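You operate a simulated robot arm through the tools that you are given. There is no shell and no other tool.

You run a simulated robot arm. Do the job below in one go: nothing can be reset, and whatever is moved stays where it is left.

JOB
Check the light box's grey cones under DAY light; put the pink-looking one in the long table's red tray.
Fine: leave the other two in the light box; leave the grey knob at DAY, switch the light off and shut the lid. Set down upright: grey cone.
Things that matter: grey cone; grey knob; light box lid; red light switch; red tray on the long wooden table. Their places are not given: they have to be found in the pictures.

The check looks at the end state, three seconds after you hand in, the way a careful person would. Anything else that was tipped, shoved, dropped, spilled or broken makes it a failure. Lids that push on must go on centred and level and be pressed home; caps that screw on are set level and turned clockwise until they are tight.

ROBOT AND FRAMES
A 7-joint arm with a fingered hand, fixed in place. Base frame: the origin is on the floor under the middle of its stand, x ahead of it, y to its left, z up. Readings come in mm, rad, newtons and seconds.
It reaches about 1228 mm from its shoulder. Its first joint turns from -2.007 to 2.007 rad. Payload 5 kg.
The tool frame sits at the grasp point between the pads (the TCP): z along the fingers, y along the line on which they close. The tips reach 32 mm beyond it. The gripper opens to 160 mm; its body begins 89 mm behind the TCP. The gripper is a hand of 4 fingers: y runs from the thumb to the fingers, the wrist lies at [0, 0, -267] in the tool frame.
Orientation is told as [roll, pitch, yaw] about the base's x, y, z axes, in that order, counted from this pose: with the fingers straight down and closing along the base's y, the tool's x points along the base's -x, its y along +y and its z along -z.

CONTROLS
- The arm moves only by the tool servo_tool. Its argument "rows" is one flat list of numbers, 6 for each row, row after row: the shift along the tool's x, y, z in units of 40 mm (1.0 is 40 mm), then the turn, a rotation vector about the tool's x, y, z in units of 5 degrees (1.0 is 5 degrees). In form: [dx, dy, dz, rx, ry, rz, dx, dy, dz, rx, ry, rz, ...]. A call has 1 to 20 rows; each row shifts and turns the commanded pose from where the row before left it, along the tool's axes as they then stand. A call with a number of a shift or a turn outside -1 to 1 is refused whole. A row lasts 0.2 s, in which the tool goes at most 50 mm and 0.15 rad; a call with a longer step from one row to the next is refused whole. A pose out of reach is approached as far as the arm can. The call stops where the force on the tool passes 90 N (or 10 N more than at its start, if that is more) or the arm is blocked; 0.2 s more then pass. In this call time passes only in rows, and 0.2 s behind the last. The reply holds the time, the measured pose of the TCP, the force on the tool along the base axes, the opening and the grip force, in the units named above and with some noise, with the torque about the TCP (base axes, N m) and any sound that the robot's microphone picked up.
- Cameras (640 x 400 px; columns grow to the right, rows downward): "scene" is fixed at [229.1, 501.7, 1622.6]; the picture's right is [-0.41, -0.91, 0.00], its down [-0.65, 0.29, -0.70] and it looks along [0.64, -0.29, -0.71] (base axes); focal length 214 px, centre (320, 200). "wrist" rides on the gripper at [80, -4, -114] in the tool frame; the picture's right is [0.05, 1.00, 0.00], its down [-0.82, 0.04, -0.58] and it looks along [-0.58, 0.03, 0.82] (tool axes); focal length 265 px, centre (320, 200).
- snapshot(camera): a new picture of that camera. The clock stands still meanwhile.
- slide_trunk(by): slides the trunk up (or, below 0, down) by that many mm; the arm rides with it, the base frame stays. It gives what a move gives, with no picture.
- curl_fingers(finger1, finger2, finger3, thumb_bend): sets how far each is bent, from 0 (flat) to 100 (curled in); at 30 the hand is open as for a grip, at 70 the pads meet at the TCP. One left out holds its place. A second passes; each finger stops where it meets its share of the squeeze, and holds until it gets a number again. It is the only way to open and close the hand. It gives what a move gives, with no picture; readings hold the bend of each and the force on the fingers (four entries, about 0 where the hand has none), thumb and palm.
- probe_pixels(camera, pixels): for up to 12 pixels [column, row] of the newest picture of that camera ("zoom" is the newest enlarged one), the place [x, y, z] in the base frame of the surface seen there, good to about 3 mm, but the place of the scene camera against the robot may be out by one fixed shift of up to 12 mm in any direction. The clock stands still meanwhile.
- zoom(camera, box): a new picture of the part [left, top, right, bottom] of that camera's present view, enlarged. The clock stands still meanwhile.
- hand_in(): hands the job in; it is judged then, once.

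Open the gripper and draw the arm clear of the work before you hand the job in, unless the task says otherwise.

The tools are called after "Request:" as a command line: name --argument value ..., lists and objects as JSON in quotes. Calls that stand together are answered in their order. servo_tool: Moves the arm, as the interface text tells. Its arguments: {"type":"object","properties":{"rows":{"type":"array"}},"required":["rows"]} The other tools are called the same way: slide_trunk (by) moves the trunk up or down; curl_fingers (finger1, finger2, finger3, thumb_bend) moves the fingers one by one; snapshot (camera) takes a picture; probe_pixels (camera, pixels) gives the place of the surface under pixels of a picture; zoom (camera, box) takes an enlarged picture of a part of a camera's view; hand_in () hands the job in.

At the start:

```text
time_s: 0.0
tcp_pos: [597.9, 222.1, 1380.6]
ee_rot: [0.0, 0.0, 0.001]
wrist_force: [-0.3, 0.8, -0.4]
moment: [0.0, -0.04, -0.03]
finger_gap: 159.6
finger_force: 0.0
shape: jaw
bend: [30.0, 30.0, 30.0, 30.0]
finger forces: [0.0, 0.0, 0.0, 0.0, 0.0, 0.0]
trunk travel left (down, up): [-700.0, 290.0]
```

scene: 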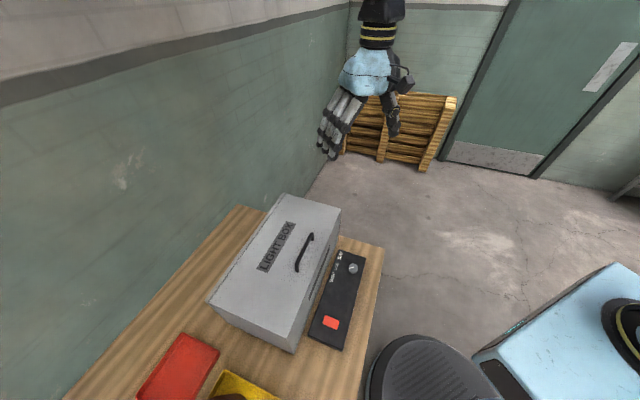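
wrist: 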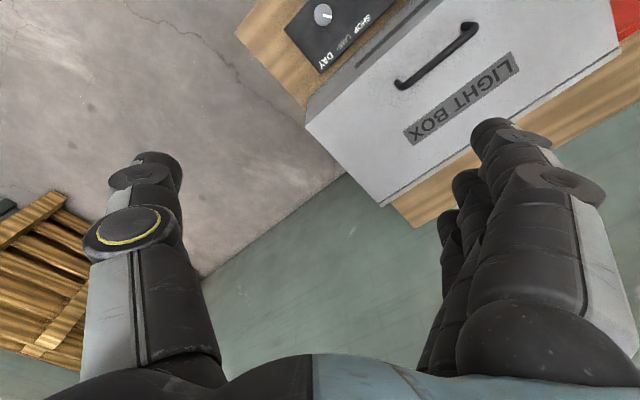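

The scene picture shows the light box around (280,270), its panel with knob at (353,268) and red switch at (331,323), a red tray at (180,370) and a yellow one at (240,385). I take enlarged pictures first.

Request:
zoom --camera "scene" --box '[200, 180, 400, 360]'

Request:
zoom --camera "scene" --box '[60, 300, 300, 400]'

Request:
zoom --camera "wrist" --box '[240, 0, 520, 175]'

```text
2.22 times, centred on (300, 270) of scene
```

zoom: 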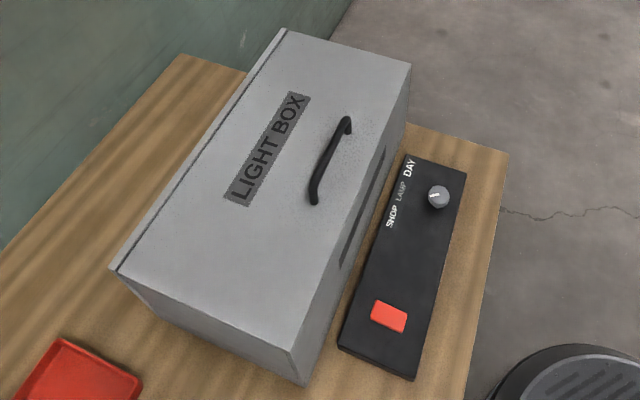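

```text
2.67 times, centred on (180, 350) of scene
```

zoom: 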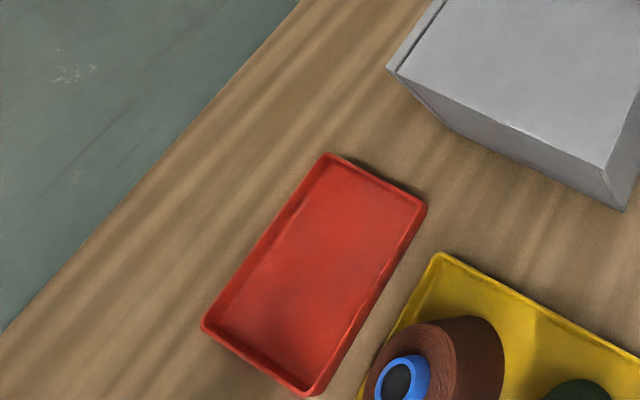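

```text
2.29 times, centred on (380, 88) of wrist
```

zoom: 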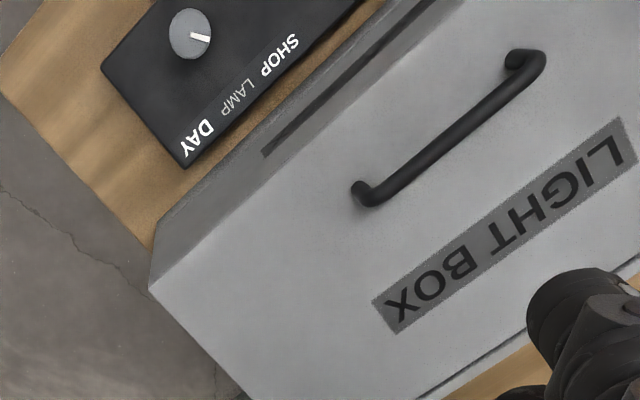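

The knob pointer seems to aim at SHOP, and the lid hinges on the wall side. I probe the layout in both pictures.

Request:
probe_pixels --camera "scene" --pixels '[[287, 195], [340, 209], [296, 347], [211, 303], [309, 236], [297, 270], [353, 268], [331, 323], [345, 255], [364, 258], [340, 348], [311, 338]]'

Request:
probe_pixels --camera "wrist" --pixels '[[323, 15], [470, 28], [400, 84], [435, 60], [307, 123], [383, 206], [325, 70], [286, 28], [355, 60], [302, 102], [240, 30], [500, 90]]'

Request:
probe_pixels --camera "zoom" --pixels '[[190, 30], [205, 38], [365, 195], [525, 60], [445, 130], [150, 285], [200, 140], [280, 55], [240, 97], [185, 165], [100, 65], [265, 150]]'

```text
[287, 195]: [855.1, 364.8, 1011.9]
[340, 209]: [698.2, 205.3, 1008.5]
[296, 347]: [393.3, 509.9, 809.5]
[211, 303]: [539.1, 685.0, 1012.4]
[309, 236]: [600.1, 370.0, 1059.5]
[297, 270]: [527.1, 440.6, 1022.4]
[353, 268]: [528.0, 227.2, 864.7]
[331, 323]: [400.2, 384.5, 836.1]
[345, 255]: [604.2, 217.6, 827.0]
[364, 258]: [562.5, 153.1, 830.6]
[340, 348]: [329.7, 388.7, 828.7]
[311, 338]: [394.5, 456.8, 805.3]
```

```text
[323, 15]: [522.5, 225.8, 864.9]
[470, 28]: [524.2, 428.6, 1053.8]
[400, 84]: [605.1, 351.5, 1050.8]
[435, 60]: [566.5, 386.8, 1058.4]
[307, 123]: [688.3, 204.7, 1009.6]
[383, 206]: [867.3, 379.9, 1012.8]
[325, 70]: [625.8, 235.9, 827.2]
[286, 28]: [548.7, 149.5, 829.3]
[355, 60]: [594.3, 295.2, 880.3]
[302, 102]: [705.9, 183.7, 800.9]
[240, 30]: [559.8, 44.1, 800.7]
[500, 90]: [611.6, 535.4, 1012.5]
```

```text
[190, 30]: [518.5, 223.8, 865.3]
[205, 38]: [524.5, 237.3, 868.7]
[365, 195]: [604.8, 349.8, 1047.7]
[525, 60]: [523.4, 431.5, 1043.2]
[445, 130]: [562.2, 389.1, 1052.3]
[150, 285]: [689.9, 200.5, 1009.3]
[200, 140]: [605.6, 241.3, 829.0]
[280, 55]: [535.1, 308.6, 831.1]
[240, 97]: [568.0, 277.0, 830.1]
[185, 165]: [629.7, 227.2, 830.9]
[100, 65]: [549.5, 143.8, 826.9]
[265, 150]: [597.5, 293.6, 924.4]
```

Box top lies at z≈1011 with front edge running (689,203)→(361,508), the knob is near (521,224,865) and the switch near (400,384,836). I move the hand over the panel and turn it to align with the box so the wrist camera sees the panel closely.

Request:
servo_tool --rows '[0.82, 0.23, 0.6, 0, 0, 0, 0.82, 0.23, 0.6, 0, 0, 0, 0.82, 0.23, 0.6, 0, 0, 0, 0, 0, 0.3, 0, 0, -0.94, 0, 0, 0.3, 0, 0, -0.94, 0, 0, 0.3, 0, 0, -0.94, 0, 0, 0.3, 0, 0, -0.94, 0, 0, 0.3, 0, 0, -0.94, 0, 0, 0.3, 0, 0, -0.94, 0, 0, 0.3, 0, 0, -0.94, 0, 0, 0.3, 0, 0, -0.94, 0, 0, 0.3, 0, 0, -0.94, 0, 0, 0.3, 0, 0, -0.94]'

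Request:
snapshot --camera "wrist"

Request:
snapshot --camera "scene"

```text
time_s: 2.8
tcp_pos: [499.0, 249.4, 1187.3]
ee_rot: [0.0, 0.001, 0.82]
wrist_force: [-0.4, 0.2, 0.5]
moment: [-0.01, 0.0, 0.0]
finger_gap: 159.7
finger_force: 0.1
shape: jaw
bend: [30.0, 30.0, 30.0, 30.0]
finger forces: [0.1, 0.0, 0.1, 0.0, 0.0, 0.0]
trunk travel left (down, up): [-700.0, 290.0]
```

```text
taken
```

wrist: 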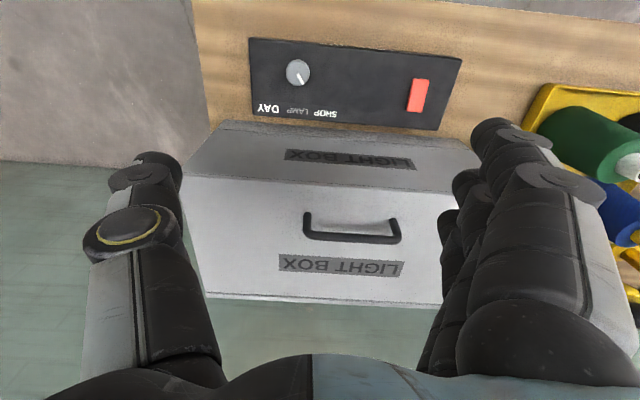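

```text
taken
```

scene: 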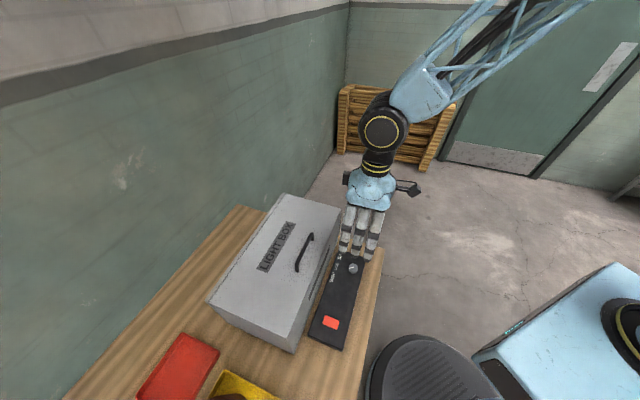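

The panel is now at the top of the wrist picture, knob at (298,72), switch at (418,95). I zoom in for the knob pointer and the switch state.

Request:
zoom --camera "wrist" --box '[240, 30, 360, 130]'

Request:
probe_pixels --camera "wrist" --pixels '[[298, 68], [298, 85], [418, 82], [416, 105], [250, 40], [461, 60], [438, 129], [254, 113], [268, 108], [326, 114], [302, 233], [400, 242]]'

Request:
zoom --camera "wrist" --box '[380, 50, 480, 140]'

```text
4.00 times, centred on (300, 80) of wrist
```

zoom: 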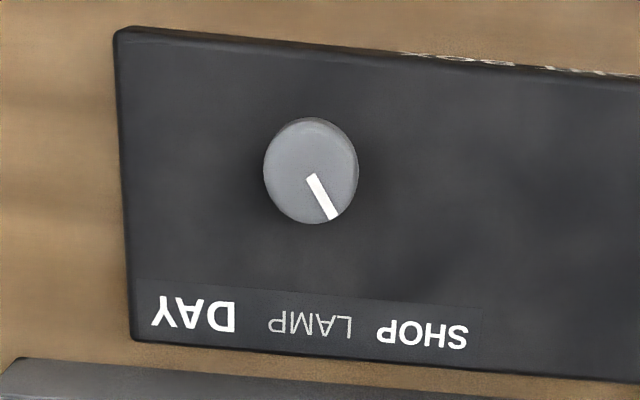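

```text
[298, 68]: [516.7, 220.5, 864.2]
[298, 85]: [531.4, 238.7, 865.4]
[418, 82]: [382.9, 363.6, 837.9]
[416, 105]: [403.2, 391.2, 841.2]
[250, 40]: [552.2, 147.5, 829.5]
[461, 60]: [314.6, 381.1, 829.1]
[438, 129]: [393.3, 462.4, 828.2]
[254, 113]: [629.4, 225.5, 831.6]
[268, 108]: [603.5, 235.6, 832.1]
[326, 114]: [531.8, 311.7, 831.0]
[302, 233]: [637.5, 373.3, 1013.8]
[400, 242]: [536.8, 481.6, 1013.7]
```

```text
4.44 times, centred on (430, 95) of wrist
```

zoom: 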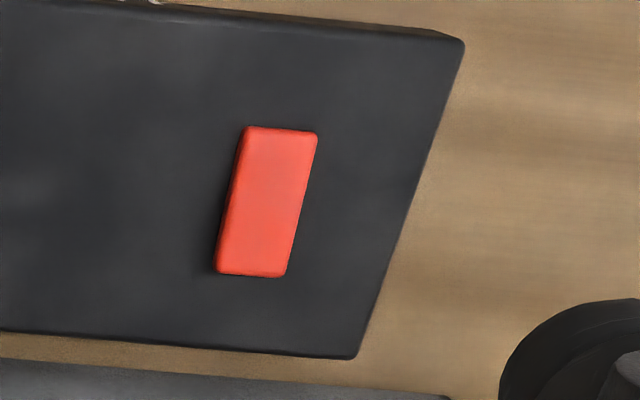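

The pointer leans towards SHOP. I probe knob centre, pointer ends and switch corners precisely.

Request:
probe_pixels --camera "wrist" --pixels '[[297.8, 72], [297.5, 74.5], [303, 84], [287, 73], [309, 73], [298, 60.5], [279, 109], [298, 111], [325, 114]]'

Request:
probe_pixels --camera "zoom" --pixels '[[248, 132], [314, 137], [284, 270], [220, 267], [278, 180], [255, 240], [280, 150], [200, 200], [340, 200]]'

```text
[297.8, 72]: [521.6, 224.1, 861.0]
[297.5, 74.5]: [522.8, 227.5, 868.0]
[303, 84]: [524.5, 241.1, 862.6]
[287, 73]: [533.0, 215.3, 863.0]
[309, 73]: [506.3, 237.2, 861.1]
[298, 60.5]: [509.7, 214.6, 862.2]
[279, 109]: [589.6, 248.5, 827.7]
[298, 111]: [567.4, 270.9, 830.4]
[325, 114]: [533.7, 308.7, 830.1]
```

```text
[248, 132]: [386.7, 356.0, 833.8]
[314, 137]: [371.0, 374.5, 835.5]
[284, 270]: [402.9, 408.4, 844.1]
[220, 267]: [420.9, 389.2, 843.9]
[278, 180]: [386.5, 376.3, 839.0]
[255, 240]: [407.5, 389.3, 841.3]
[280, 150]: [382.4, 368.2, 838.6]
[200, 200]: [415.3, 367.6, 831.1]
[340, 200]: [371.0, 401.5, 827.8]
```

The knob is at SHOP (pointer ≈ 77–80°), so it must go clockwise about 70° past LAMP to DAY; the switch is a rocker raised on the box side. I narrow the hand and come down over the knob to z≈1000.

Request:
curl_fingers --finger1 45 --finger2 45 --finger3 45 --thumb_bend 45

Request:
servo_tool --rows '[0.045, -0.8, 0.3, 0, 0, 0, 0, 0, 0.87, 0, 0, -0.6, 0, 0, 0.87, 0, 0, -0.6, 0, 0, 0.87, 0, 0, -0.6, 0, 0, 0.87, 0, 0, -0.6, 0, 0, 0.87, 0, 0, -0.6]'

Request:
snapshot --camera "wrist"

Request:
snapshot --camera "scene"

```text
time_s: 3.8
tcp_pos: [499.4, 250.5, 1187.6]
ee_rot: [-0.001, 0.0, 0.82]
wrist_force: [0.3, 0.0, 0.2]
moment: [0.0, 0.02, 0.01]
finger_gap: 112.0
finger_force: 0.0
shape: fingers
bend: [45.0, 45.0, 45.0, 45.0]
finger forces: [0.1, 0.0, 0.0, 0.1, 0.1, 0.1]
trunk travel left (down, up): [-700.0, 290.0]
```

```text
time_s: 5.2
tcp_pos: [525.4, 227.8, 1001.0]
ee_rot: [0.002, -0.001, 1.084]
wrist_force: [1.0, 0.5, -0.7]
moment: [0.0, 0.0, 0.01]
finger_gap: 112.0
finger_force: 0.1
shape: fingers
bend: [45.0, 45.0, 45.0, 45.0]
finger forces: [0.1, 0.1, 0.0, 0.0, 0.0, 0.1]
trunk travel left (down, up): [-700.0, 290.0]
```

```text
taken
```

wrist: 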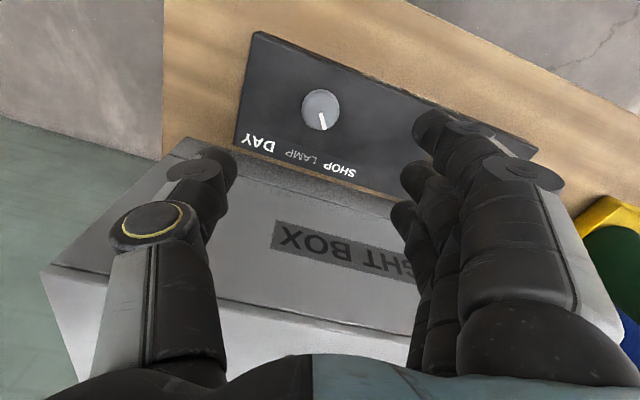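

```text
taken
```

scene: 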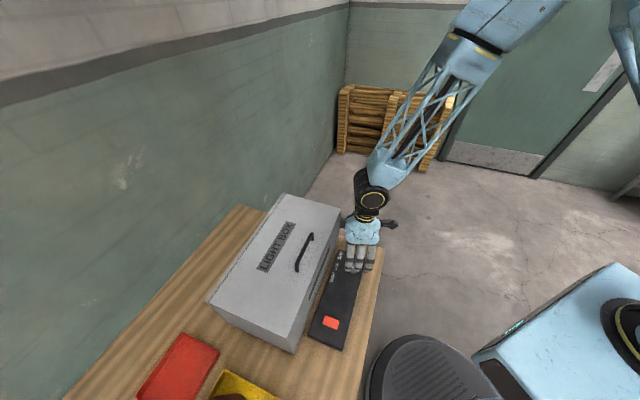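

The knob is at (320,108) in the wrist view. I probe the knob again and the fingertips to learn the hand's geometry.

Request:
probe_pixels --camera "wrist" --pixels '[[320, 106], [323, 126], [302, 108], [338, 108], [320, 91], [228, 158], [232, 170], [418, 128], [405, 178], [395, 215], [200, 160], [440, 115]]'

```text
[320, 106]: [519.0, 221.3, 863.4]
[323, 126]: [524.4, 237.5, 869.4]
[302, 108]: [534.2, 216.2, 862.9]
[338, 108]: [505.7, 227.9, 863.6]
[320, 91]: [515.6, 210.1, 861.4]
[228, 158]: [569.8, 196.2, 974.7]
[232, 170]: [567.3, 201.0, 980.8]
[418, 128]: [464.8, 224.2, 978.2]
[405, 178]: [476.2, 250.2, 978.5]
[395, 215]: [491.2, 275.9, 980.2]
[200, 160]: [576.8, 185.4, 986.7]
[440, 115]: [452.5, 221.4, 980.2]
```

Knob centre is about (520,224), diameter ≈33 mm; finger tips sit at tool x≈+29, 0, −29 and the thumb near 0. I centre and descend to z≈872.

Request:
servo_tool --rows '[0.147, 0.075, 0.7, 0, 0, 0, 0, 0, 0.8, 0, 0, 0, 0, 0, 0.8, 0, 0, 0, 0, 0, 0.6, 0, 0, 0, 0, 0, 0.3, 0, 0, 0]'

Request:
snapshot --camera "wrist"

```text
time_s: 6.4
tcp_pos: [516.1, 222.3, 871.8]
ee_rot: [0.001, -0.003, 1.081]
wrist_force: [0.4, 0.7, -0.1]
moment: [-0.02, 0.0, -0.01]
finger_gap: 111.9
finger_force: 0.1
shape: fingers
bend: [45.0, 45.0, 45.0, 45.0]
finger forces: [0.1, 0.0, 0.1, 0.1, 0.1, 0.0]
trunk travel left (down, up): [-700.0, 290.0]
```

```text
taken
```

wrist: 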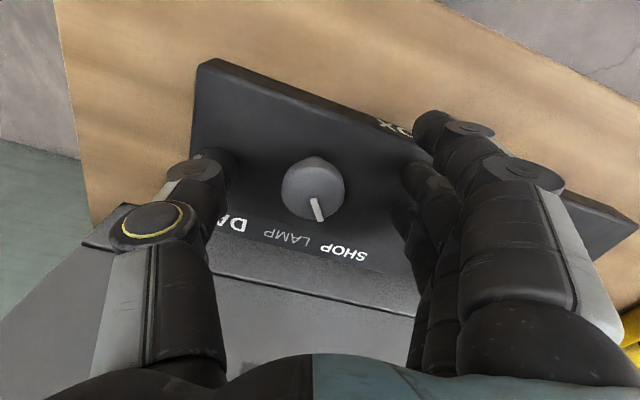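

At z≈872 the knob is at (313,188) in view. I probe the knob and tip positions from here.

Request:
probe_pixels --camera "wrist" --pixels '[[313, 180], [320, 218], [284, 185], [343, 185], [313, 158], [232, 165], [236, 175], [408, 180], [400, 215], [310, 172]]'

```text
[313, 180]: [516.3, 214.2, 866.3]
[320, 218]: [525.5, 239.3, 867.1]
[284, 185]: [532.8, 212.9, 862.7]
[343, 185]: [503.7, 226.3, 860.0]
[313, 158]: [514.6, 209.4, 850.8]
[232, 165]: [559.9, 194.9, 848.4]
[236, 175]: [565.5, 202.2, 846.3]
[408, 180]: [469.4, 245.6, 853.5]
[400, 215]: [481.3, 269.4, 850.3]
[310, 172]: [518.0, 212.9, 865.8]
```

I correct by ~4 mm, lower 6 mm, and pinch the knob with finger 2 and the thumb.

Request:
servo_tool --rows '[-0.08, -0.065, 0.08, 0, 0, 0, 0, 0, 0.08, 0, 0, 0]'

Request:
curl_fingers --finger2 66 --thumb_bend 66

Request:
snapshot --camera "wrist"

```text
time_s: 7.0
tcp_pos: [521.6, 225.2, 869.0]
ee_rot: [-0.004, -0.002, 1.082]
wrist_force: [-1.9, -6.6, 37.3]
moment: [0.48, 0.75, 0.11]
finger_gap: 111.8
finger_force: 19.0
shape: fingers
bend: [45.0, 46.0, 45.0, 45.0]
finger forces: [0.0, 14.0, 12.3, 0.1, 11.3, 0.0]
trunk travel left (down, up): [-700.0, 290.0]
```

```text
time_s: 8.0
tcp_pos: [521.2, 225.3, 867.5]
ee_rot: [-0.002, -0.003, 1.081]
wrist_force: [10.9, -4.4, 44.2]
moment: [2.25, 1.57, -0.26]
finger_gap: 76.7
finger_force: 25.7
shape: fingers
bend: [45.0, 65.0, 49.0, 65.0]
finger forces: [0.0, 1.4, 42.3, 0.1, 8.3, 0.1]
trunk travel left (down, up): [-700.0, 290.0]
```

```text
taken
```

wrist: 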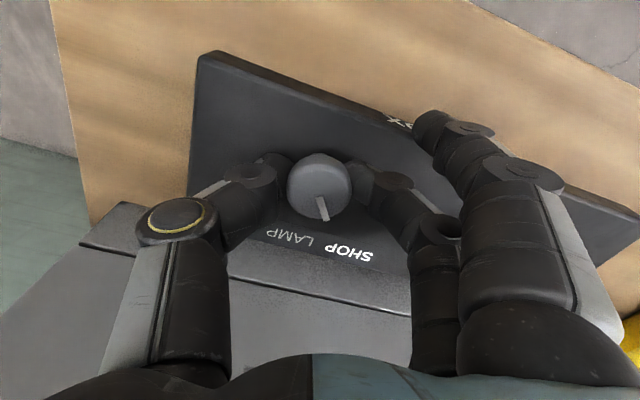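

Tips touched the panel (37–44 N upward, mostly finger 3). I raise by about 7 mm and curl finger 3 back a bit.

Request:
servo_tool --rows '[0, 0, -0.1, 0, 0, 0, 0, 0, -0.1, 0, 0, 0]'

Request:
curl_fingers --finger1 35 --finger3 35 --finger2 72 --thumb_bend 72

Request:
snapshot --camera "wrist"

```text
time_s: 8.6
tcp_pos: [519.8, 223.1, 871.9]
ee_rot: [0.001, 0.004, 1.082]
wrist_force: [3.1, -1.5, -13.2]
moment: [-0.01, -0.02, 0.01]
finger_gap: 78.6
finger_force: 5.8
shape: fingers
bend: [45.0, 64.0, 45.0, 64.0]
finger forces: [0.0, 4.5, 0.0, 0.0, 7.7, 0.1]
trunk travel left (down, up): [-700.0, 290.0]
```

```text
time_s: 9.6
tcp_pos: [521.3, 223.5, 873.2]
ee_rot: [0.0, 0.002, 1.081]
wrist_force: [2.4, -9.0, -26.2]
moment: [-0.09, 0.06, 0.04]
finger_gap: 95.7
finger_force: 13.2
shape: fingers
bend: [35.0, 62.0, 35.0, 65.0]
finger forces: [0.0, 10.2, 0.0, 0.0, 17.2, 0.0]
trunk travel left (down, up): [-700.0, 290.0]
```

```text
taken
```

wrist: 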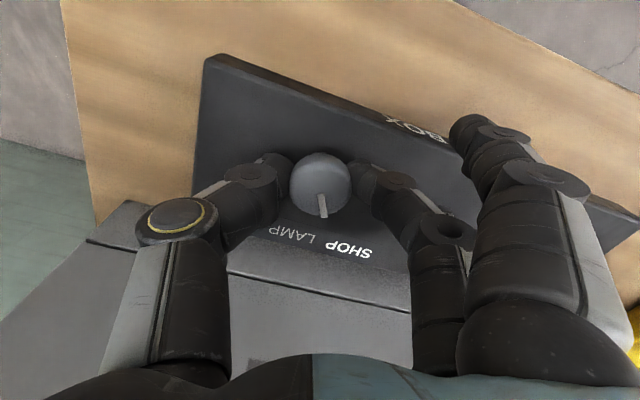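

Finger 2 and thumb now grip the knob (10/17 N). I ease down 2 mm and turn clockwise about 36°.

Request:
servo_tool --rows '[0, 0, 0.05, 0, 0, 0, 0, 0, 0, 0, 0, 0.9, 0, 0, 0, 0, 0, 0.9, 0, 0, 0, 0, 0, 0.9, 0, 0, 0, 0, 0, 0.9, 0, 0, 0, 0, 0, 0.9, 0, 0, 0, 0, 0, 0.9, 0, 0, 0, 0, 0, 0.9, 0, 0, 0, 0, 0, 0.9]'

Request:
snapshot --camera "wrist"

```text
time_s: 11.6
tcp_pos: [520.4, 224.2, 873.1]
ee_rot: [-0.001, 0.001, 0.451]
wrist_force: [2.4, -8.0, -19.8]
moment: [-0.08, 0.04, -0.02]
finger_gap: 96.0
finger_force: 13.1
shape: fingers
bend: [35.0, 62.0, 35.0, 65.0]
finger forces: [0.0, 9.4, 0.1, 0.0, 17.7, 0.0]
trunk travel left (down, up): [-700.0, 290.0]
```

```text
taken
```

wrist: 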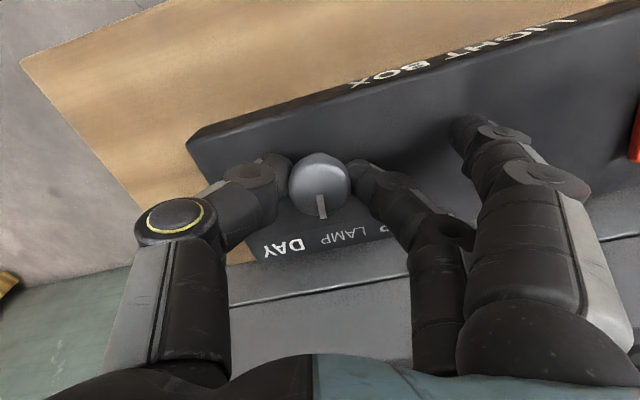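

The knob turned with the hand to about LAMP. I release, turn back 36°, and regrip for the second half.

Request:
curl_fingers --finger2 48 --thumb_bend 48

Request:
servo_tool --rows '[0, 0, 0, 0, 0, -0.9, 0, 0, 0, 0, 0, -0.9, 0, 0, 0, 0, 0, -0.9, 0, 0, 0, 0, 0, -0.9, 0, 0, 0, 0, 0, -0.9, 0, 0, 0, 0, 0, -0.9, 0, 0, 0, 0, 0, -0.9, 0, 0, 0, 0, 0, -0.9]'

Request:
snapshot --camera "wrist"

```text
time_s: 12.6
tcp_pos: [520.3, 223.5, 873.5]
ee_rot: [0.0, 0.0, 0.454]
wrist_force: [0.6, -0.4, 0.3]
moment: [-0.01, -0.02, -0.04]
finger_gap: 124.1
finger_force: 0.1
shape: fingers
bend: [35.0, 48.0, 35.0, 48.0]
finger forces: [0.1, 0.1, 0.1, 0.1, 0.0, 0.0]
trunk travel left (down, up): [-700.0, 290.0]
```

```text
time_s: 14.4
tcp_pos: [521.6, 224.1, 872.6]
ee_rot: [0.0, 0.001, 1.081]
wrist_force: [0.2, -1.4, 0.6]
moment: [0.0, 0.01, -0.03]
finger_gap: 124.5
finger_force: 0.1
shape: fingers
bend: [35.0, 48.0, 35.0, 48.0]
finger forces: [0.0, 0.0, 0.1, 0.0, 0.1, 0.0]
trunk travel left (down, up): [-700.0, 290.0]
```

```text
taken
```

wrist: 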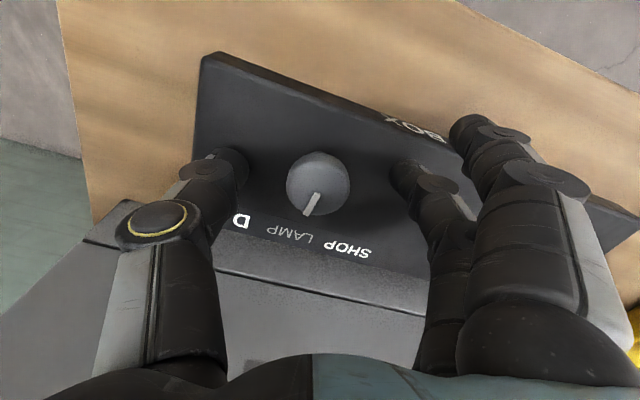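

The pointer now sits at LAMP. I regrip and turn another 35° to DAY.

Request:
curl_fingers --finger2 72 --thumb_bend 72

Request:
servo_tool --rows '[0, 0, 0, 0, 0, 0.88, 0, 0, 0, 0, 0, 0.88, 0, 0, 0, 0, 0, 0.88, 0, 0, 0, 0, 0, 0.88, 0, 0, 0, 0, 0, 0.88, 0, 0, 0, 0, 0, 0.88, 0, 0, 0, 0, 0, 0.88, 0, 0, 0, 0, 0, 0.88]'

Request:
curl_fingers --finger2 45 --thumb_bend 45

Request:
snapshot --camera "wrist"

```text
time_s: 15.4
tcp_pos: [521.3, 224.3, 872.5]
ee_rot: [0.0, 0.001, 1.08]
wrist_force: [8.4, -4.0, -12.7]
moment: [-0.02, -0.05, -0.01]
finger_gap: 95.7
finger_force: 13.2
shape: fingers
bend: [35.0, 63.0, 35.0, 66.0]
finger forces: [0.0, 6.7, 0.1, 0.1, 18.5, 0.0]
trunk travel left (down, up): [-700.0, 290.0]
```

```text
time_s: 17.2
tcp_pos: [520.8, 224.5, 873.9]
ee_rot: [0.0, 0.003, 0.465]
wrist_force: [5.3, -6.8, -17.2]
moment: [-0.06, -0.09, 0.27]
finger_gap: 96.3
finger_force: 12.6
shape: fingers
bend: [35.0, 63.0, 35.0, 66.0]
finger forces: [0.0, 9.8, 0.0, 0.1, 16.5, 0.1]
trunk travel left (down, up): [-700.0, 290.0]
```

```text
time_s: 18.2
tcp_pos: [520.5, 224.5, 874.6]
ee_rot: [0.0, 0.0, 0.469]
wrist_force: [0.1, 0.3, -0.4]
moment: [0.0, -0.01, 0.01]
finger_gap: 130.5
finger_force: 0.1
shape: fingers
bend: [35.0, 45.0, 35.0, 45.0]
finger forces: [0.0, 0.0, 0.0, 0.1, 0.0, 0.1]
trunk travel left (down, up): [-700.0, 290.0]
```

```text
taken
```

wrist: 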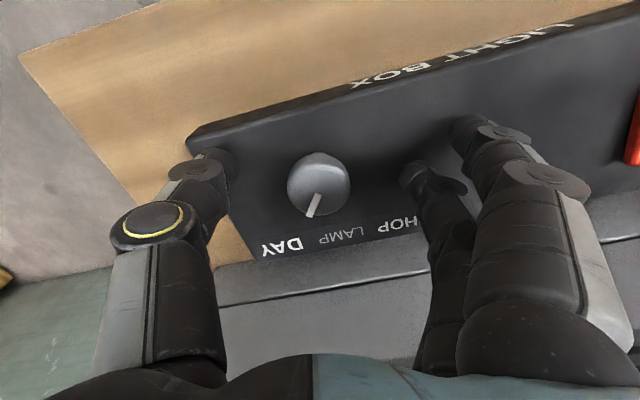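

The pointer now appears to aim at DAY. I rise to z≈1000 and check from above.

Request:
servo_tool --rows '[0, 0, -0.5, 0, 0, 0, 0, 0, -0.9, 0, 0, 0, 0, 0, -0.9, 0, 0, -0.9, 0, 0, -0.9, 0, 0, -0.9, 0, 0, -0.9, 0, 0, -0.9, 0, 0, -0.9, 0, 0, -0.9]'

Request:
zoom --camera "wrist" --box '[240, 40, 400, 140]'

Request:
zoom --camera "scene" --box '[310, 230, 380, 300]'

```text
time_s: 19.6
tcp_pos: [519.6, 224.0, 1075.3]
ee_rot: [0.0, 0.001, 0.781]
wrist_force: [-0.4, -0.3, 0.4]
moment: [0.0, -0.02, 0.0]
finger_gap: 130.3
finger_force: 0.1
shape: fingers
bend: [35.0, 45.0, 35.0, 45.0]
finger forces: [0.0, 0.0, 0.0, 0.0, 0.1, 0.0]
trunk travel left (down, up): [-700.0, 290.0]
```

```text
4.00 times, centred on (320, 90) of wrist
```

zoom: 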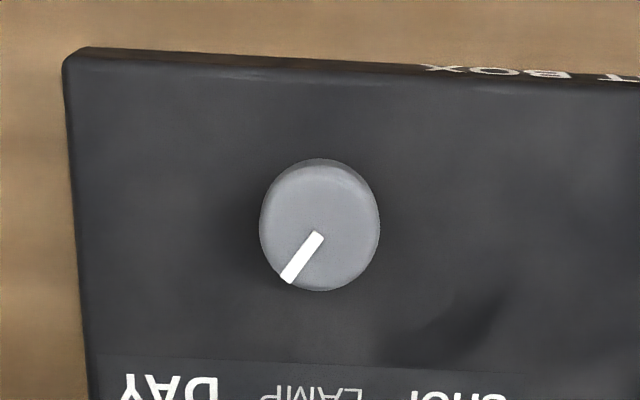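

```text
5.71 times, centred on (345, 265) of scene
```

zoom: 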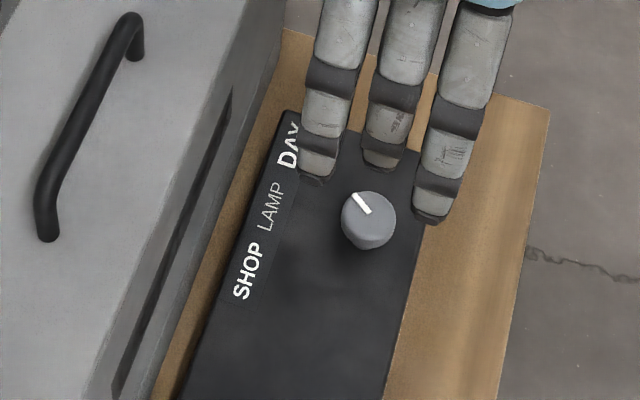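

I re-zoom the wrist view on the knob to measure the pointer angle by probing.

Request:
zoom --camera "wrist" --box '[270, 60, 370, 150]'

Request:
probe_pixels --camera "wrist" --pixels '[[319, 98], [313, 108.5], [321, 96], [306, 96], [334, 96], [320, 82], [320, 111], [281, 137], [322, 138], [360, 140]]'

```text
4.44 times, centred on (320, 105) of wrist
```

zoom: 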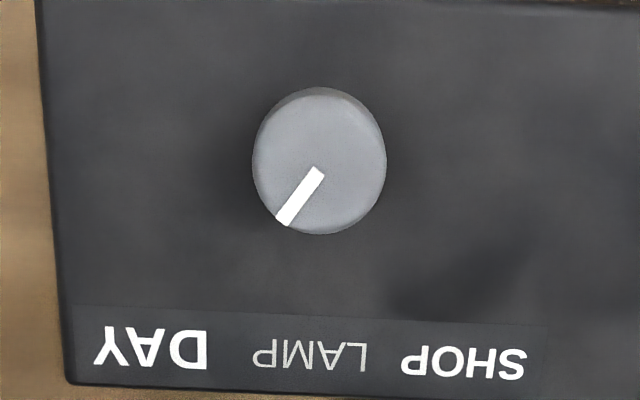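

```text
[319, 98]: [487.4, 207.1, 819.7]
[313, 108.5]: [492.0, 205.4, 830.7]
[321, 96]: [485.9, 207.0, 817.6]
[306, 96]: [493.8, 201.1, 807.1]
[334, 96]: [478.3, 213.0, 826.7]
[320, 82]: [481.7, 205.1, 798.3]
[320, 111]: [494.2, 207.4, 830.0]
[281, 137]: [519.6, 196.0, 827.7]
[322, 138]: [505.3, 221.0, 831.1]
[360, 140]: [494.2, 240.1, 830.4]
```

The last probes used the older snapshot; I probe the newest zoom picture instead.

Request:
probe_pixels --camera "zoom" --pixels '[[318, 172], [283, 218], [258, 160], [381, 160], [320, 110], [320, 228], [150, 347], [310, 355], [463, 362], [300, 195]]'

```text
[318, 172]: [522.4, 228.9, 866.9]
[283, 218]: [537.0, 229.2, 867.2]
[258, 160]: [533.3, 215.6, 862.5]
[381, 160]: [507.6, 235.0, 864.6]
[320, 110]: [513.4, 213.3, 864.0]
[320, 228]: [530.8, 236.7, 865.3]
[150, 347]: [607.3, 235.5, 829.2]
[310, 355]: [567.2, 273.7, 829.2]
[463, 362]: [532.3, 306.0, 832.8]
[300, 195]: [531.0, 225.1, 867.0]
```

Pointer tip lies at ≈14° versus the label layout (DAY 7°, LAMP 47°, SHOP 82°), mirror of its SHOP start, and the last turn ended against a stop – it is at DAY. Now I shape a beak with finger 2 and thumb, tilt the palm away from the box and hover over the raised end of the rocker at about (409,396).

Request:
curl_fingers --finger1 100 --finger2 70 --finger3 100 --thumb_bend 70

Request:
servo_tool --rows '[-0.155, 1.0, 0, 0, 0, 0, -0.155, 1.0, 0, 0, 0, 0, -0.155, 1.0, 0, 0, 0, 0, -0.155, 1.0, 0, 0, 0, 0, -0.155, 1.0, 0, 0, 0, 0, 0, 0, 0, 0, -1, 0, 0, 0, 0, 0, -1, 0, 0, 0, 0, 0, -1, 0, 0, 0, 0, 0, -1, 0, 0.316, 0, 0.869, 0, 0, 0, 0.316, 0, 0.869, 0, 0, 0, 0.316, 0, 0.869, 0, 0, 0, 0.316, 0, 0.869, 0, 0, 0]'

Request:
snapshot --camera "wrist"

Request:
snapshot --camera "scene"

```text
time_s: 20.6
tcp_pos: [521.5, 224.5, 1073.5]
ee_rot: [0.0, 0.001, 0.782]
wrist_force: [-0.6, 0.7, 0.2]
moment: [0.02, -0.01, -0.06]
finger_gap: 50.3
finger_force: 0.1
shape: fingers
bend: [100.0, 70.0, 100.0, 70.0]
finger forces: [0.0, 0.1, 0.1, 0.0, 0.0, 0.0]
trunk travel left (down, up): [-700.0, 290.0]
```

```text
time_s: 23.4
tcp_pos: [403.0, 389.9, 929.6]
ee_rot: [0.001, -0.348, 0.782]
wrist_force: [-0.2, -0.5, -0.5]
moment: [-0.04, 0.0, -0.02]
finger_gap: 50.8
finger_force: 0.1
shape: fingers
bend: [100.0, 70.0, 100.0, 70.0]
finger forces: [0.1, 0.1, 0.0, 0.0, 0.0, 0.0]
trunk travel left (down, up): [-700.0, 290.0]
```

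```text
taken
```

wrist: 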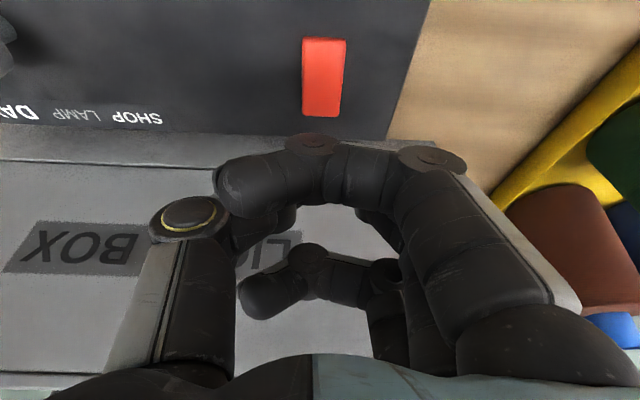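

```text
taken
```

scene: 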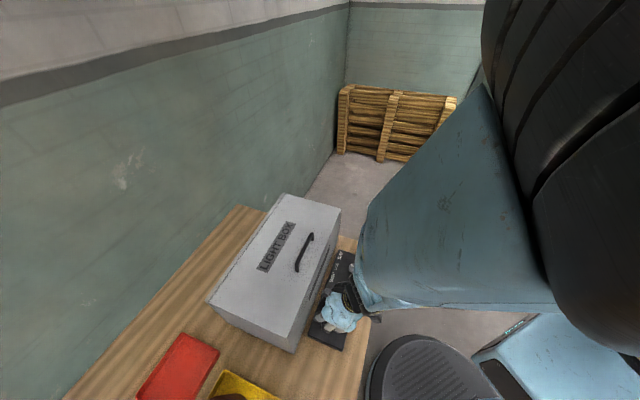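

Finger 1, curled to 100, crosses in front of the beak. I probe its depth compared to the beak tips.

Request:
probe_pixels --camera "wrist" --pixels '[[310, 142], [250, 170], [350, 160], [430, 155], [325, 45], [325, 100], [305, 60], [342, 60], [180, 215], [420, 138]]'

```text
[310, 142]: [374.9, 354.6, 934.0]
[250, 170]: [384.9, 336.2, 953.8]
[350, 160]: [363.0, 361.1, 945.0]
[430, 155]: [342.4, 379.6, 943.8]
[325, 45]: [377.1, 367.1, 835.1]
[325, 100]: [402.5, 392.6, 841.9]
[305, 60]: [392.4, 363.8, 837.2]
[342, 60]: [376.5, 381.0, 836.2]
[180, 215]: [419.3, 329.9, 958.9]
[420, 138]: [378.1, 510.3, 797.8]
```

The beak tips are ~34 mm lower than finger 1, good. I descend close to the rocker's raised end, then in small steps.

Request:
servo_tool --rows '[0.331, 0, 0.545, 0, 0, 0, 0.214, 0, 0.5875, 0, 0, 0]'

Request:
snapshot --camera "wrist"

Request:
servo_tool --rows '[0.034, 0, 0.094, 0, 0, 0, 0.034, 0, 0.094, 0, 0, 0]'

```text
time_s: 24.0
tcp_pos: [397.7, 385.8, 875.7]
ee_rot: [0.0, -0.35, 0.781]
wrist_force: [0.5, -0.5, -0.2]
moment: [-0.05, -0.02, 0.01]
finger_gap: 50.7
finger_force: 0.1
shape: fingers
bend: [100.0, 70.0, 100.0, 70.0]
finger forces: [0.0, 0.0, 0.0, 0.0, 0.7, 0.0]
trunk travel left (down, up): [-700.0, 290.0]
```

```text
taken
```

wrist: 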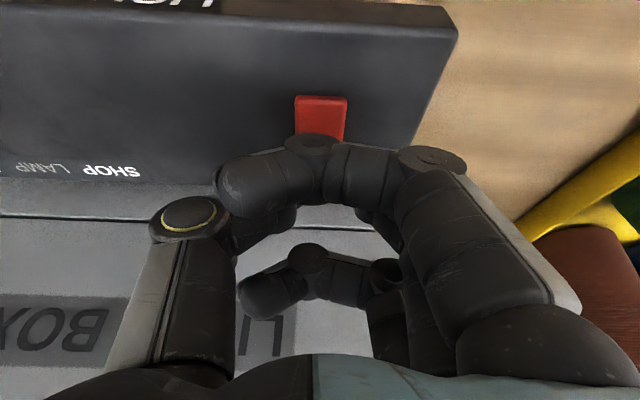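

```text
time_s: 24.6
tcp_pos: [399.5, 384.8, 871.1]
ee_rot: [-0.001, -0.353, 0.778]
wrist_force: [7.9, -1.3, 43.4]
moment: [-0.24, -0.72, 0.03]
finger_gap: 49.1
finger_force: 22.3
shape: fingers
bend: [100.0, 70.0, 100.0, 71.0]
finger forces: [0.0, 7.0, 0.0, 0.0, 37.4, 0.0]
trunk travel left (down, up): [-700.0, 290.0]
```

Contact gave 43 N with no click heard. I back up and look at the rocker.

Request:
servo_tool --rows '[-0.214, 0, -0.5875, 0, 0, 0, -0.3, 0, -0.8, 0, 0, 0, -0.3, 0, -0.8, 0, 0, 0]'

Request:
snapshot --camera "wrist"

Request:
zoom --camera "wrist" --box '[270, 10, 390, 130]'

```text
time_s: 25.4
tcp_pos: [399.0, 384.5, 960.7]
ee_rot: [0.001, -0.349, 0.783]
wrist_force: [-0.3, 0.7, -0.2]
moment: [0.01, 0.01, 0.02]
finger_gap: 50.6
finger_force: 0.1
shape: fingers
bend: [100.0, 70.0, 100.0, 70.0]
finger forces: [0.0, 0.0, 0.0, 0.0, 0.0, 0.0]
trunk travel left (down, up): [-700.0, 290.0]
```

```text
taken
```

wrist: 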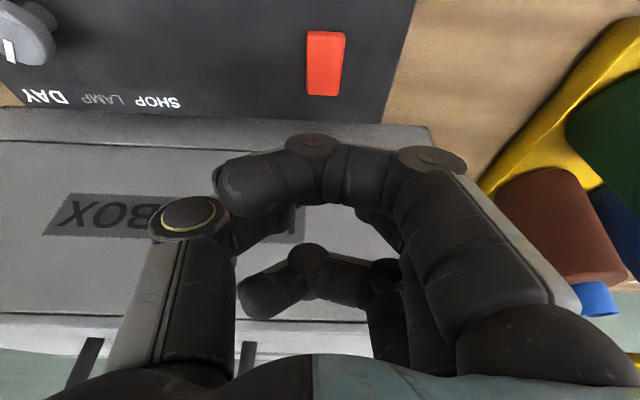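

```text
3.33 times, centred on (330, 70) of wrist
```

zoom: 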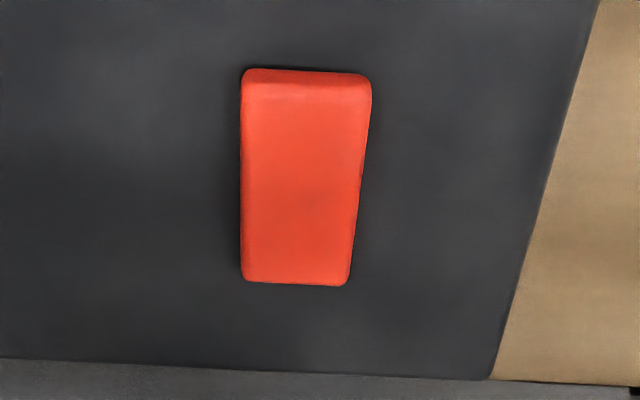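

Request:
probe_pixels --camera "zoom" --pixels '[[250, 100], [362, 105], [345, 275], [250, 272], [305, 110], [302, 180], [300, 260], [305, 82], [200, 180], [420, 180], [300, 310], [300, 40]]'

```text
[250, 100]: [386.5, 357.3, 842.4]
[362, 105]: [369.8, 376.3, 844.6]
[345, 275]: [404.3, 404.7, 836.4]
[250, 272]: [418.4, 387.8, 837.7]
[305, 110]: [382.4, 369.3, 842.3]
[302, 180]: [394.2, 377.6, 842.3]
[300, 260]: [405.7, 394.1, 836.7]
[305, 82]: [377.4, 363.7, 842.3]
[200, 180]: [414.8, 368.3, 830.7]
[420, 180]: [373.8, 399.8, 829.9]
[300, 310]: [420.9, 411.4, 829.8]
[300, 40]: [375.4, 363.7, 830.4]
```

The rocker flipped (near end now at z≈843, box end ≈837). Next I study the box: seams on the front face, the hinge line and the wall distance.

Request:
probe_pixels --camera "wrist" --pixels '[[60, 115], [60, 135], [60, 150], [60, 180], [20, 280], [100, 308], [100, 325], [90, 350], [250, 350], [150, 330], [400, 130], [150, 350]]'

Request:
probe_pixels --camera "scene" --pixels '[[200, 200], [250, 160], [235, 208], [120, 320], [290, 200], [283, 203], [215, 300], [208, 305], [250, 250], [320, 100], [255, 320], [160, 250]]'

```text
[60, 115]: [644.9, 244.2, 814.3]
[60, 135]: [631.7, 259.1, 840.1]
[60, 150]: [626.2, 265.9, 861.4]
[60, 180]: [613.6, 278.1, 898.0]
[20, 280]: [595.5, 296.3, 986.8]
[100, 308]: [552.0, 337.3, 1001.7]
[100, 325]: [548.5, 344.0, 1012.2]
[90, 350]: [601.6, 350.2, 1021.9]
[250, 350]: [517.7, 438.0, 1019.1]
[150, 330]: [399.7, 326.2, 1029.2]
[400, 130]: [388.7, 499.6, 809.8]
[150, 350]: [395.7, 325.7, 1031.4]
```

```text
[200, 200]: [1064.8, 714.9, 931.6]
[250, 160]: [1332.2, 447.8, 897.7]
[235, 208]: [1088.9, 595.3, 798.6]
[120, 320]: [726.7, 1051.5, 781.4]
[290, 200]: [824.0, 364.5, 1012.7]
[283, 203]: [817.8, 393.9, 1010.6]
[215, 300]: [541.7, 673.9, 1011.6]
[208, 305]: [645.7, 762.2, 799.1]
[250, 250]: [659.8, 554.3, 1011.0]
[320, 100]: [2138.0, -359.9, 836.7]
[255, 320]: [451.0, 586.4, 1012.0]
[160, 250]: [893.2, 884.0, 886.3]
```

The box is square at 45° (front face x+y≈890), handle bar along it at s=(x+y)/√2≈674.5, centred t=(y−x)/√2≈−117, wall about 380 mm behind the hinge. I raise, untilt and begin turning the hand to yaw −45° so it closes across the handle.

Request:
servo_tool --rows '[-0.342, 0, -0.94, 0, 0, 0, -0.342, 0, -0.94, 0, 0, 0, -0.342, 0, -0.94, 0, 0, 0, -0.342, 0, -0.94, 0, 1, 0, 0, 0, 0, 0, 1, 0, 0, 0, 0, 0, 1, 0, 0, 0, 0, 0, 1, 0, 0, 0, 0, 0, 0, 1, 0, 0, 0, 0, 0, 1, 0, 0, 0, 0, 0, 1, 0, 0, 0, 0, 0, 1, 0, 0, 0, 0, 0, 1, 0, 0, 0, 0, 0, 1, 0, 0, 0, 0, 0, 1, 0, 0, 0, 0, 0, 1, 0, 0, 0, 0, 0, 1, 0, 0, 0, 0, 0, 1, 0, 0, 0, 0, 0, 1, 0, 0, 0, 0, 0, 1]'

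Request:
curl_fingers --finger1 40 --finger2 40 --finger3 40 --thumb_bend 40

Request:
servo_tool --rows '[0, 0, -0.5, 0, 0, 1, 0, 0, -0.5, 0, 0, 1, 0, 0, -0.5, 0, 0, 1, 0, 0, -0.5, 0, 0, 1, 0, 0, 0, 0, 0, 1, 0, 0, 0, 0, 0, 1]'

```text
time_s: 29.4
tcp_pos: [397.6, 386.5, 1120.8]
ee_rot: [0.0, 0.0, -0.266]
wrist_force: [0.6, -0.8, 0.6]
moment: [-0.02, -0.01, 0.01]
finger_gap: 50.6
finger_force: 0.1
shape: fingers
bend: [100.0, 70.0, 100.0, 70.0]
finger forces: [0.1, 0.0, 0.0, 0.1, 0.0, 0.1]
trunk travel left (down, up): [-700.0, 290.0]
```

```text
time_s: 30.4
tcp_pos: [398.9, 386.2, 1120.0]
ee_rot: [-0.002, 0.0, -0.266]
wrist_force: [-0.5, 1.0, 0.5]
moment: [-0.01, -0.02, -0.03]
finger_gap: 130.6
finger_force: 0.1
shape: fingers
bend: [40.0, 40.0, 40.0, 40.0]
finger forces: [0.0, 0.0, 0.0, 0.0, 0.0, 0.0]
trunk travel left (down, up): [-700.0, 290.0]
```

```text
time_s: 31.8
tcp_pos: [398.5, 386.1, 1198.4]
ee_rot: [0.0, 0.001, -0.791]
wrist_force: [-0.1, -0.4, 0.0]
moment: [-0.03, 0.0, 0.03]
finger_gap: 130.4
finger_force: 0.0
shape: fingers
bend: [40.0, 40.0, 40.0, 40.0]
finger forces: [0.1, 0.1, 0.0, 0.0, 0.1, 0.0]
trunk travel left (down, up): [-700.0, 290.0]
```

Yaw is now −45°. I move over the handle and look.

Request:
servo_tool --rows '[-0.673, 0.75, 0, 0, 0, 0, -0.673, 0.75, 0, 0, 0, 0, -0.673, 0.75, 0, 0, 0, 0, -0.673, 0.75, 0, 0, 0, 0]'

Request:
snapshot --camera "wrist"

Request:
snapshot --camera "scene"

```text
time_s: 32.8
tcp_pos: [561.4, 392.9, 1198.9]
ee_rot: [-0.003, 0.0, -0.789]
wrist_force: [-0.3, 0.0, -0.7]
moment: [0.0, 0.03, -0.02]
finger_gap: 130.5
finger_force: 0.0
shape: fingers
bend: [40.0, 40.0, 40.0, 40.0]
finger forces: [0.0, 0.0, 0.1, 0.0, 0.0, 0.1]
trunk travel left (down, up): [-700.0, 290.0]
```

```text
taken
```

wrist: 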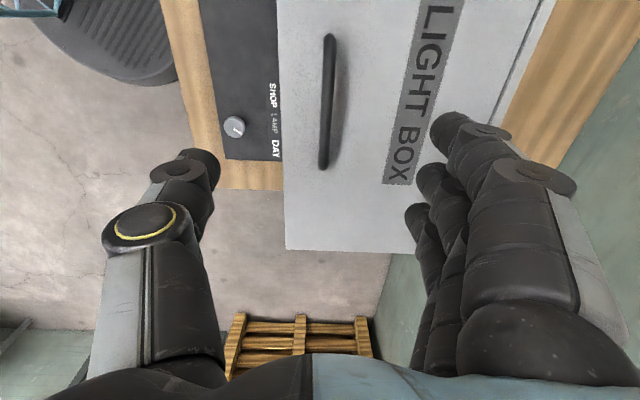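

```text
taken
```

scene: 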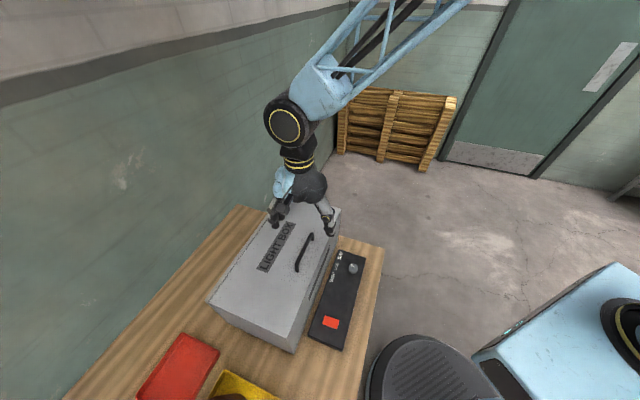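

The handle appears from (330,35) to (323,170) in the wrist view and the hinge line near (525,40). I probe them.

Request:
probe_pixels --camera "wrist" --pixels '[[328, 100], [330, 60], [325, 140], [324, 160], [330, 42], [285, 100], [287, 248], [495, 100], [500, 108], [527, 40], [540, 40], [234, 126]]'

Request:
zoom --camera "wrist" --box '[460, 0, 600, 120]'

```text
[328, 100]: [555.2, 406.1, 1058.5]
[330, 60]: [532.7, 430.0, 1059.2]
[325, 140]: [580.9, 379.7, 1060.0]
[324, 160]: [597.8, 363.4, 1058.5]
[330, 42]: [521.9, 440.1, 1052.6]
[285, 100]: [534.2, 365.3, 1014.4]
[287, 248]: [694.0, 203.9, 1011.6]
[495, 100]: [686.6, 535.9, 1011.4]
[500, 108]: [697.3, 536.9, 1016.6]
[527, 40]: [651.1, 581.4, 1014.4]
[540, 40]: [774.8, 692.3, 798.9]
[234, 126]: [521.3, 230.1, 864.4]
```

```text
3.33 times, centred on (530, 60) of wrist
```

zoom: 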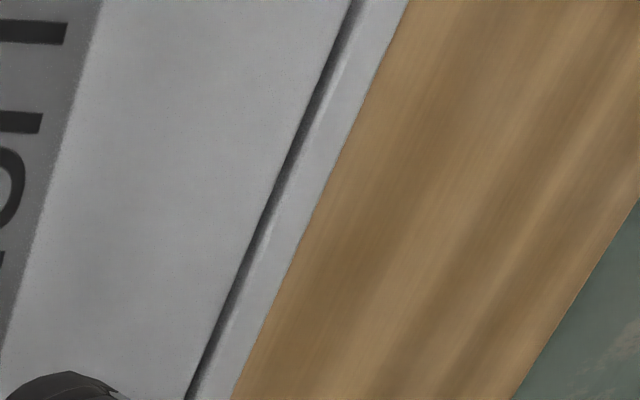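

Request:
probe_pixels --camera "zoom" --pixels '[[318, 80], [258, 220], [200, 370], [340, 80], [280, 220], [365, 80], [305, 220], [235, 370], [300, 80], [240, 220]]'

```text
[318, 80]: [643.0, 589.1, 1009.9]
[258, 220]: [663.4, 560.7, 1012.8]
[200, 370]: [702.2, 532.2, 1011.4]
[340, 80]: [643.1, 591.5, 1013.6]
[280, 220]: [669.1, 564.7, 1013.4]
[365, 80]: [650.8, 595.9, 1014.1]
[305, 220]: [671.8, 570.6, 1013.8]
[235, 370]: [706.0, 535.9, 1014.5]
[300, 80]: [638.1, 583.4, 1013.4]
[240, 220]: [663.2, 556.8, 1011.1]
```

The hinge line lies at s≈870, z≈1010; the bar top is z≈1059 at s≈678. I descend vertically to straddle the bar at z≈1060.

Request:
servo_tool --rows '[0.05, 0.07, 0.8, 0, 0, 0, 0, 0, 0.9, 0, 0, 0, 0, 0, 0.9, 0, 0, 0, 0, 0, 0.6, 0, 0, 0, 0, 0, 0.26, 0, 0, 0]'

Request:
snapshot --camera "wrist"

```text
time_s: 34.0
tcp_pos: [559.9, 396.6, 1060.3]
ee_rot: [0.001, 0.0, -0.789]
wrist_force: [0.8, -0.6, 0.5]
moment: [-0.03, 0.0, -0.01]
finger_gap: 130.9
finger_force: 0.0
shape: fingers
bend: [40.0, 40.0, 40.0, 40.0]
finger forces: [0.1, 0.0, 0.0, 0.0, 0.1, 0.0]
trunk travel left (down, up): [-700.0, 290.0]
```

```text
taken
```

wrist: 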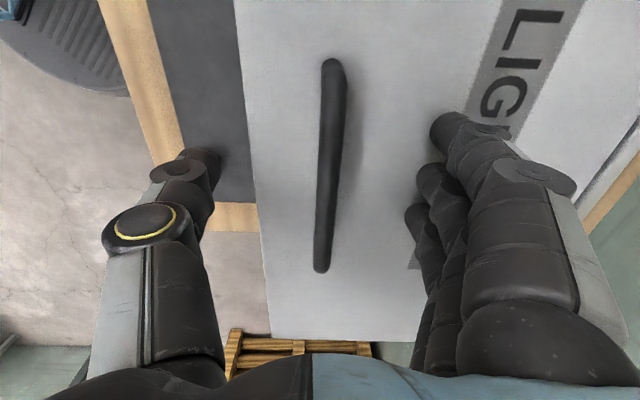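

Clear of contact, bar at column ≈328. I close all fingers and the thumb on the bar.

Request:
curl_fingers --finger1 72 --finger2 72 --finger3 72 --thumb_bend 72

Request:
snapshot --camera "wrist"

```text
time_s: 35.0
tcp_pos: [558.6, 397.1, 1057.4]
ee_rot: [0.0, 0.0, -0.79]
wrist_force: [4.2, 3.2, -6.1]
moment: [0.04, 0.02, 0.0]
finger_gap: 21.4
finger_force: 4.7
shape: fingers
bend: [71.0, 71.0, 71.0, 71.0]
finger forces: [2.8, 3.2, 3.5, 0.1, 0.0, 0.1]
trunk travel left (down, up): [-700.0, 290.0]
```

```text
taken
```

wrist: 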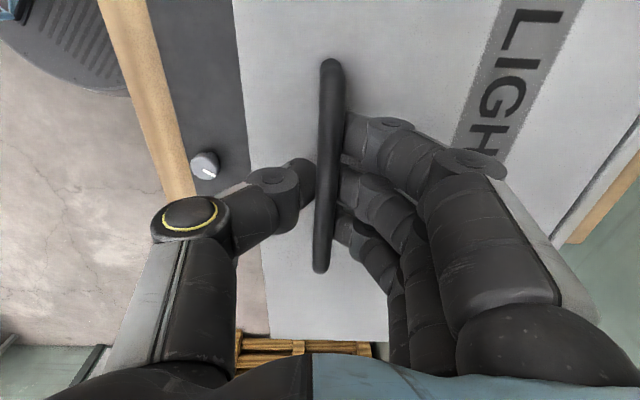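

Fingers touch but the thumb not yet. I close further to get a firm pinch.

Request:
curl_fingers --finger1 80 --finger2 80 --finger3 80 --thumb_bend 82

Request:
snapshot --camera "wrist"

```text
time_s: 36.0
tcp_pos: [561.0, 397.8, 1058.8]
ee_rot: [0.0, -0.001, -0.79]
wrist_force: [7.6, 9.0, -10.3]
moment: [-0.06, 0.04, 0.04]
finger_gap: 15.2
finger_force: 7.2
shape: fingers
bend: [77.0, 75.0, 77.0, 77.0]
finger forces: [7.5, 0.1, 7.4, 0.0, 0.0, 0.0]
trunk travel left (down, up): [-700.0, 290.0]
```

```text
taken
```

wrist: 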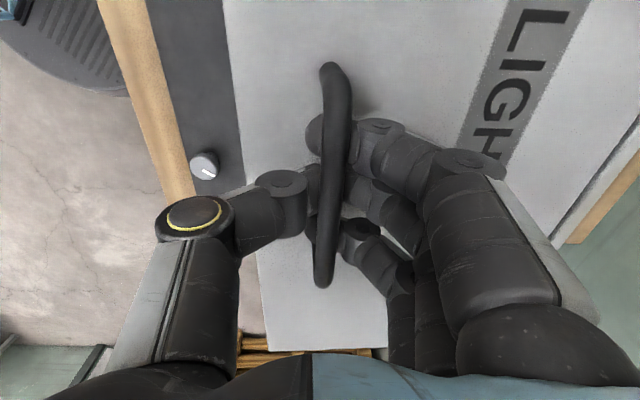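

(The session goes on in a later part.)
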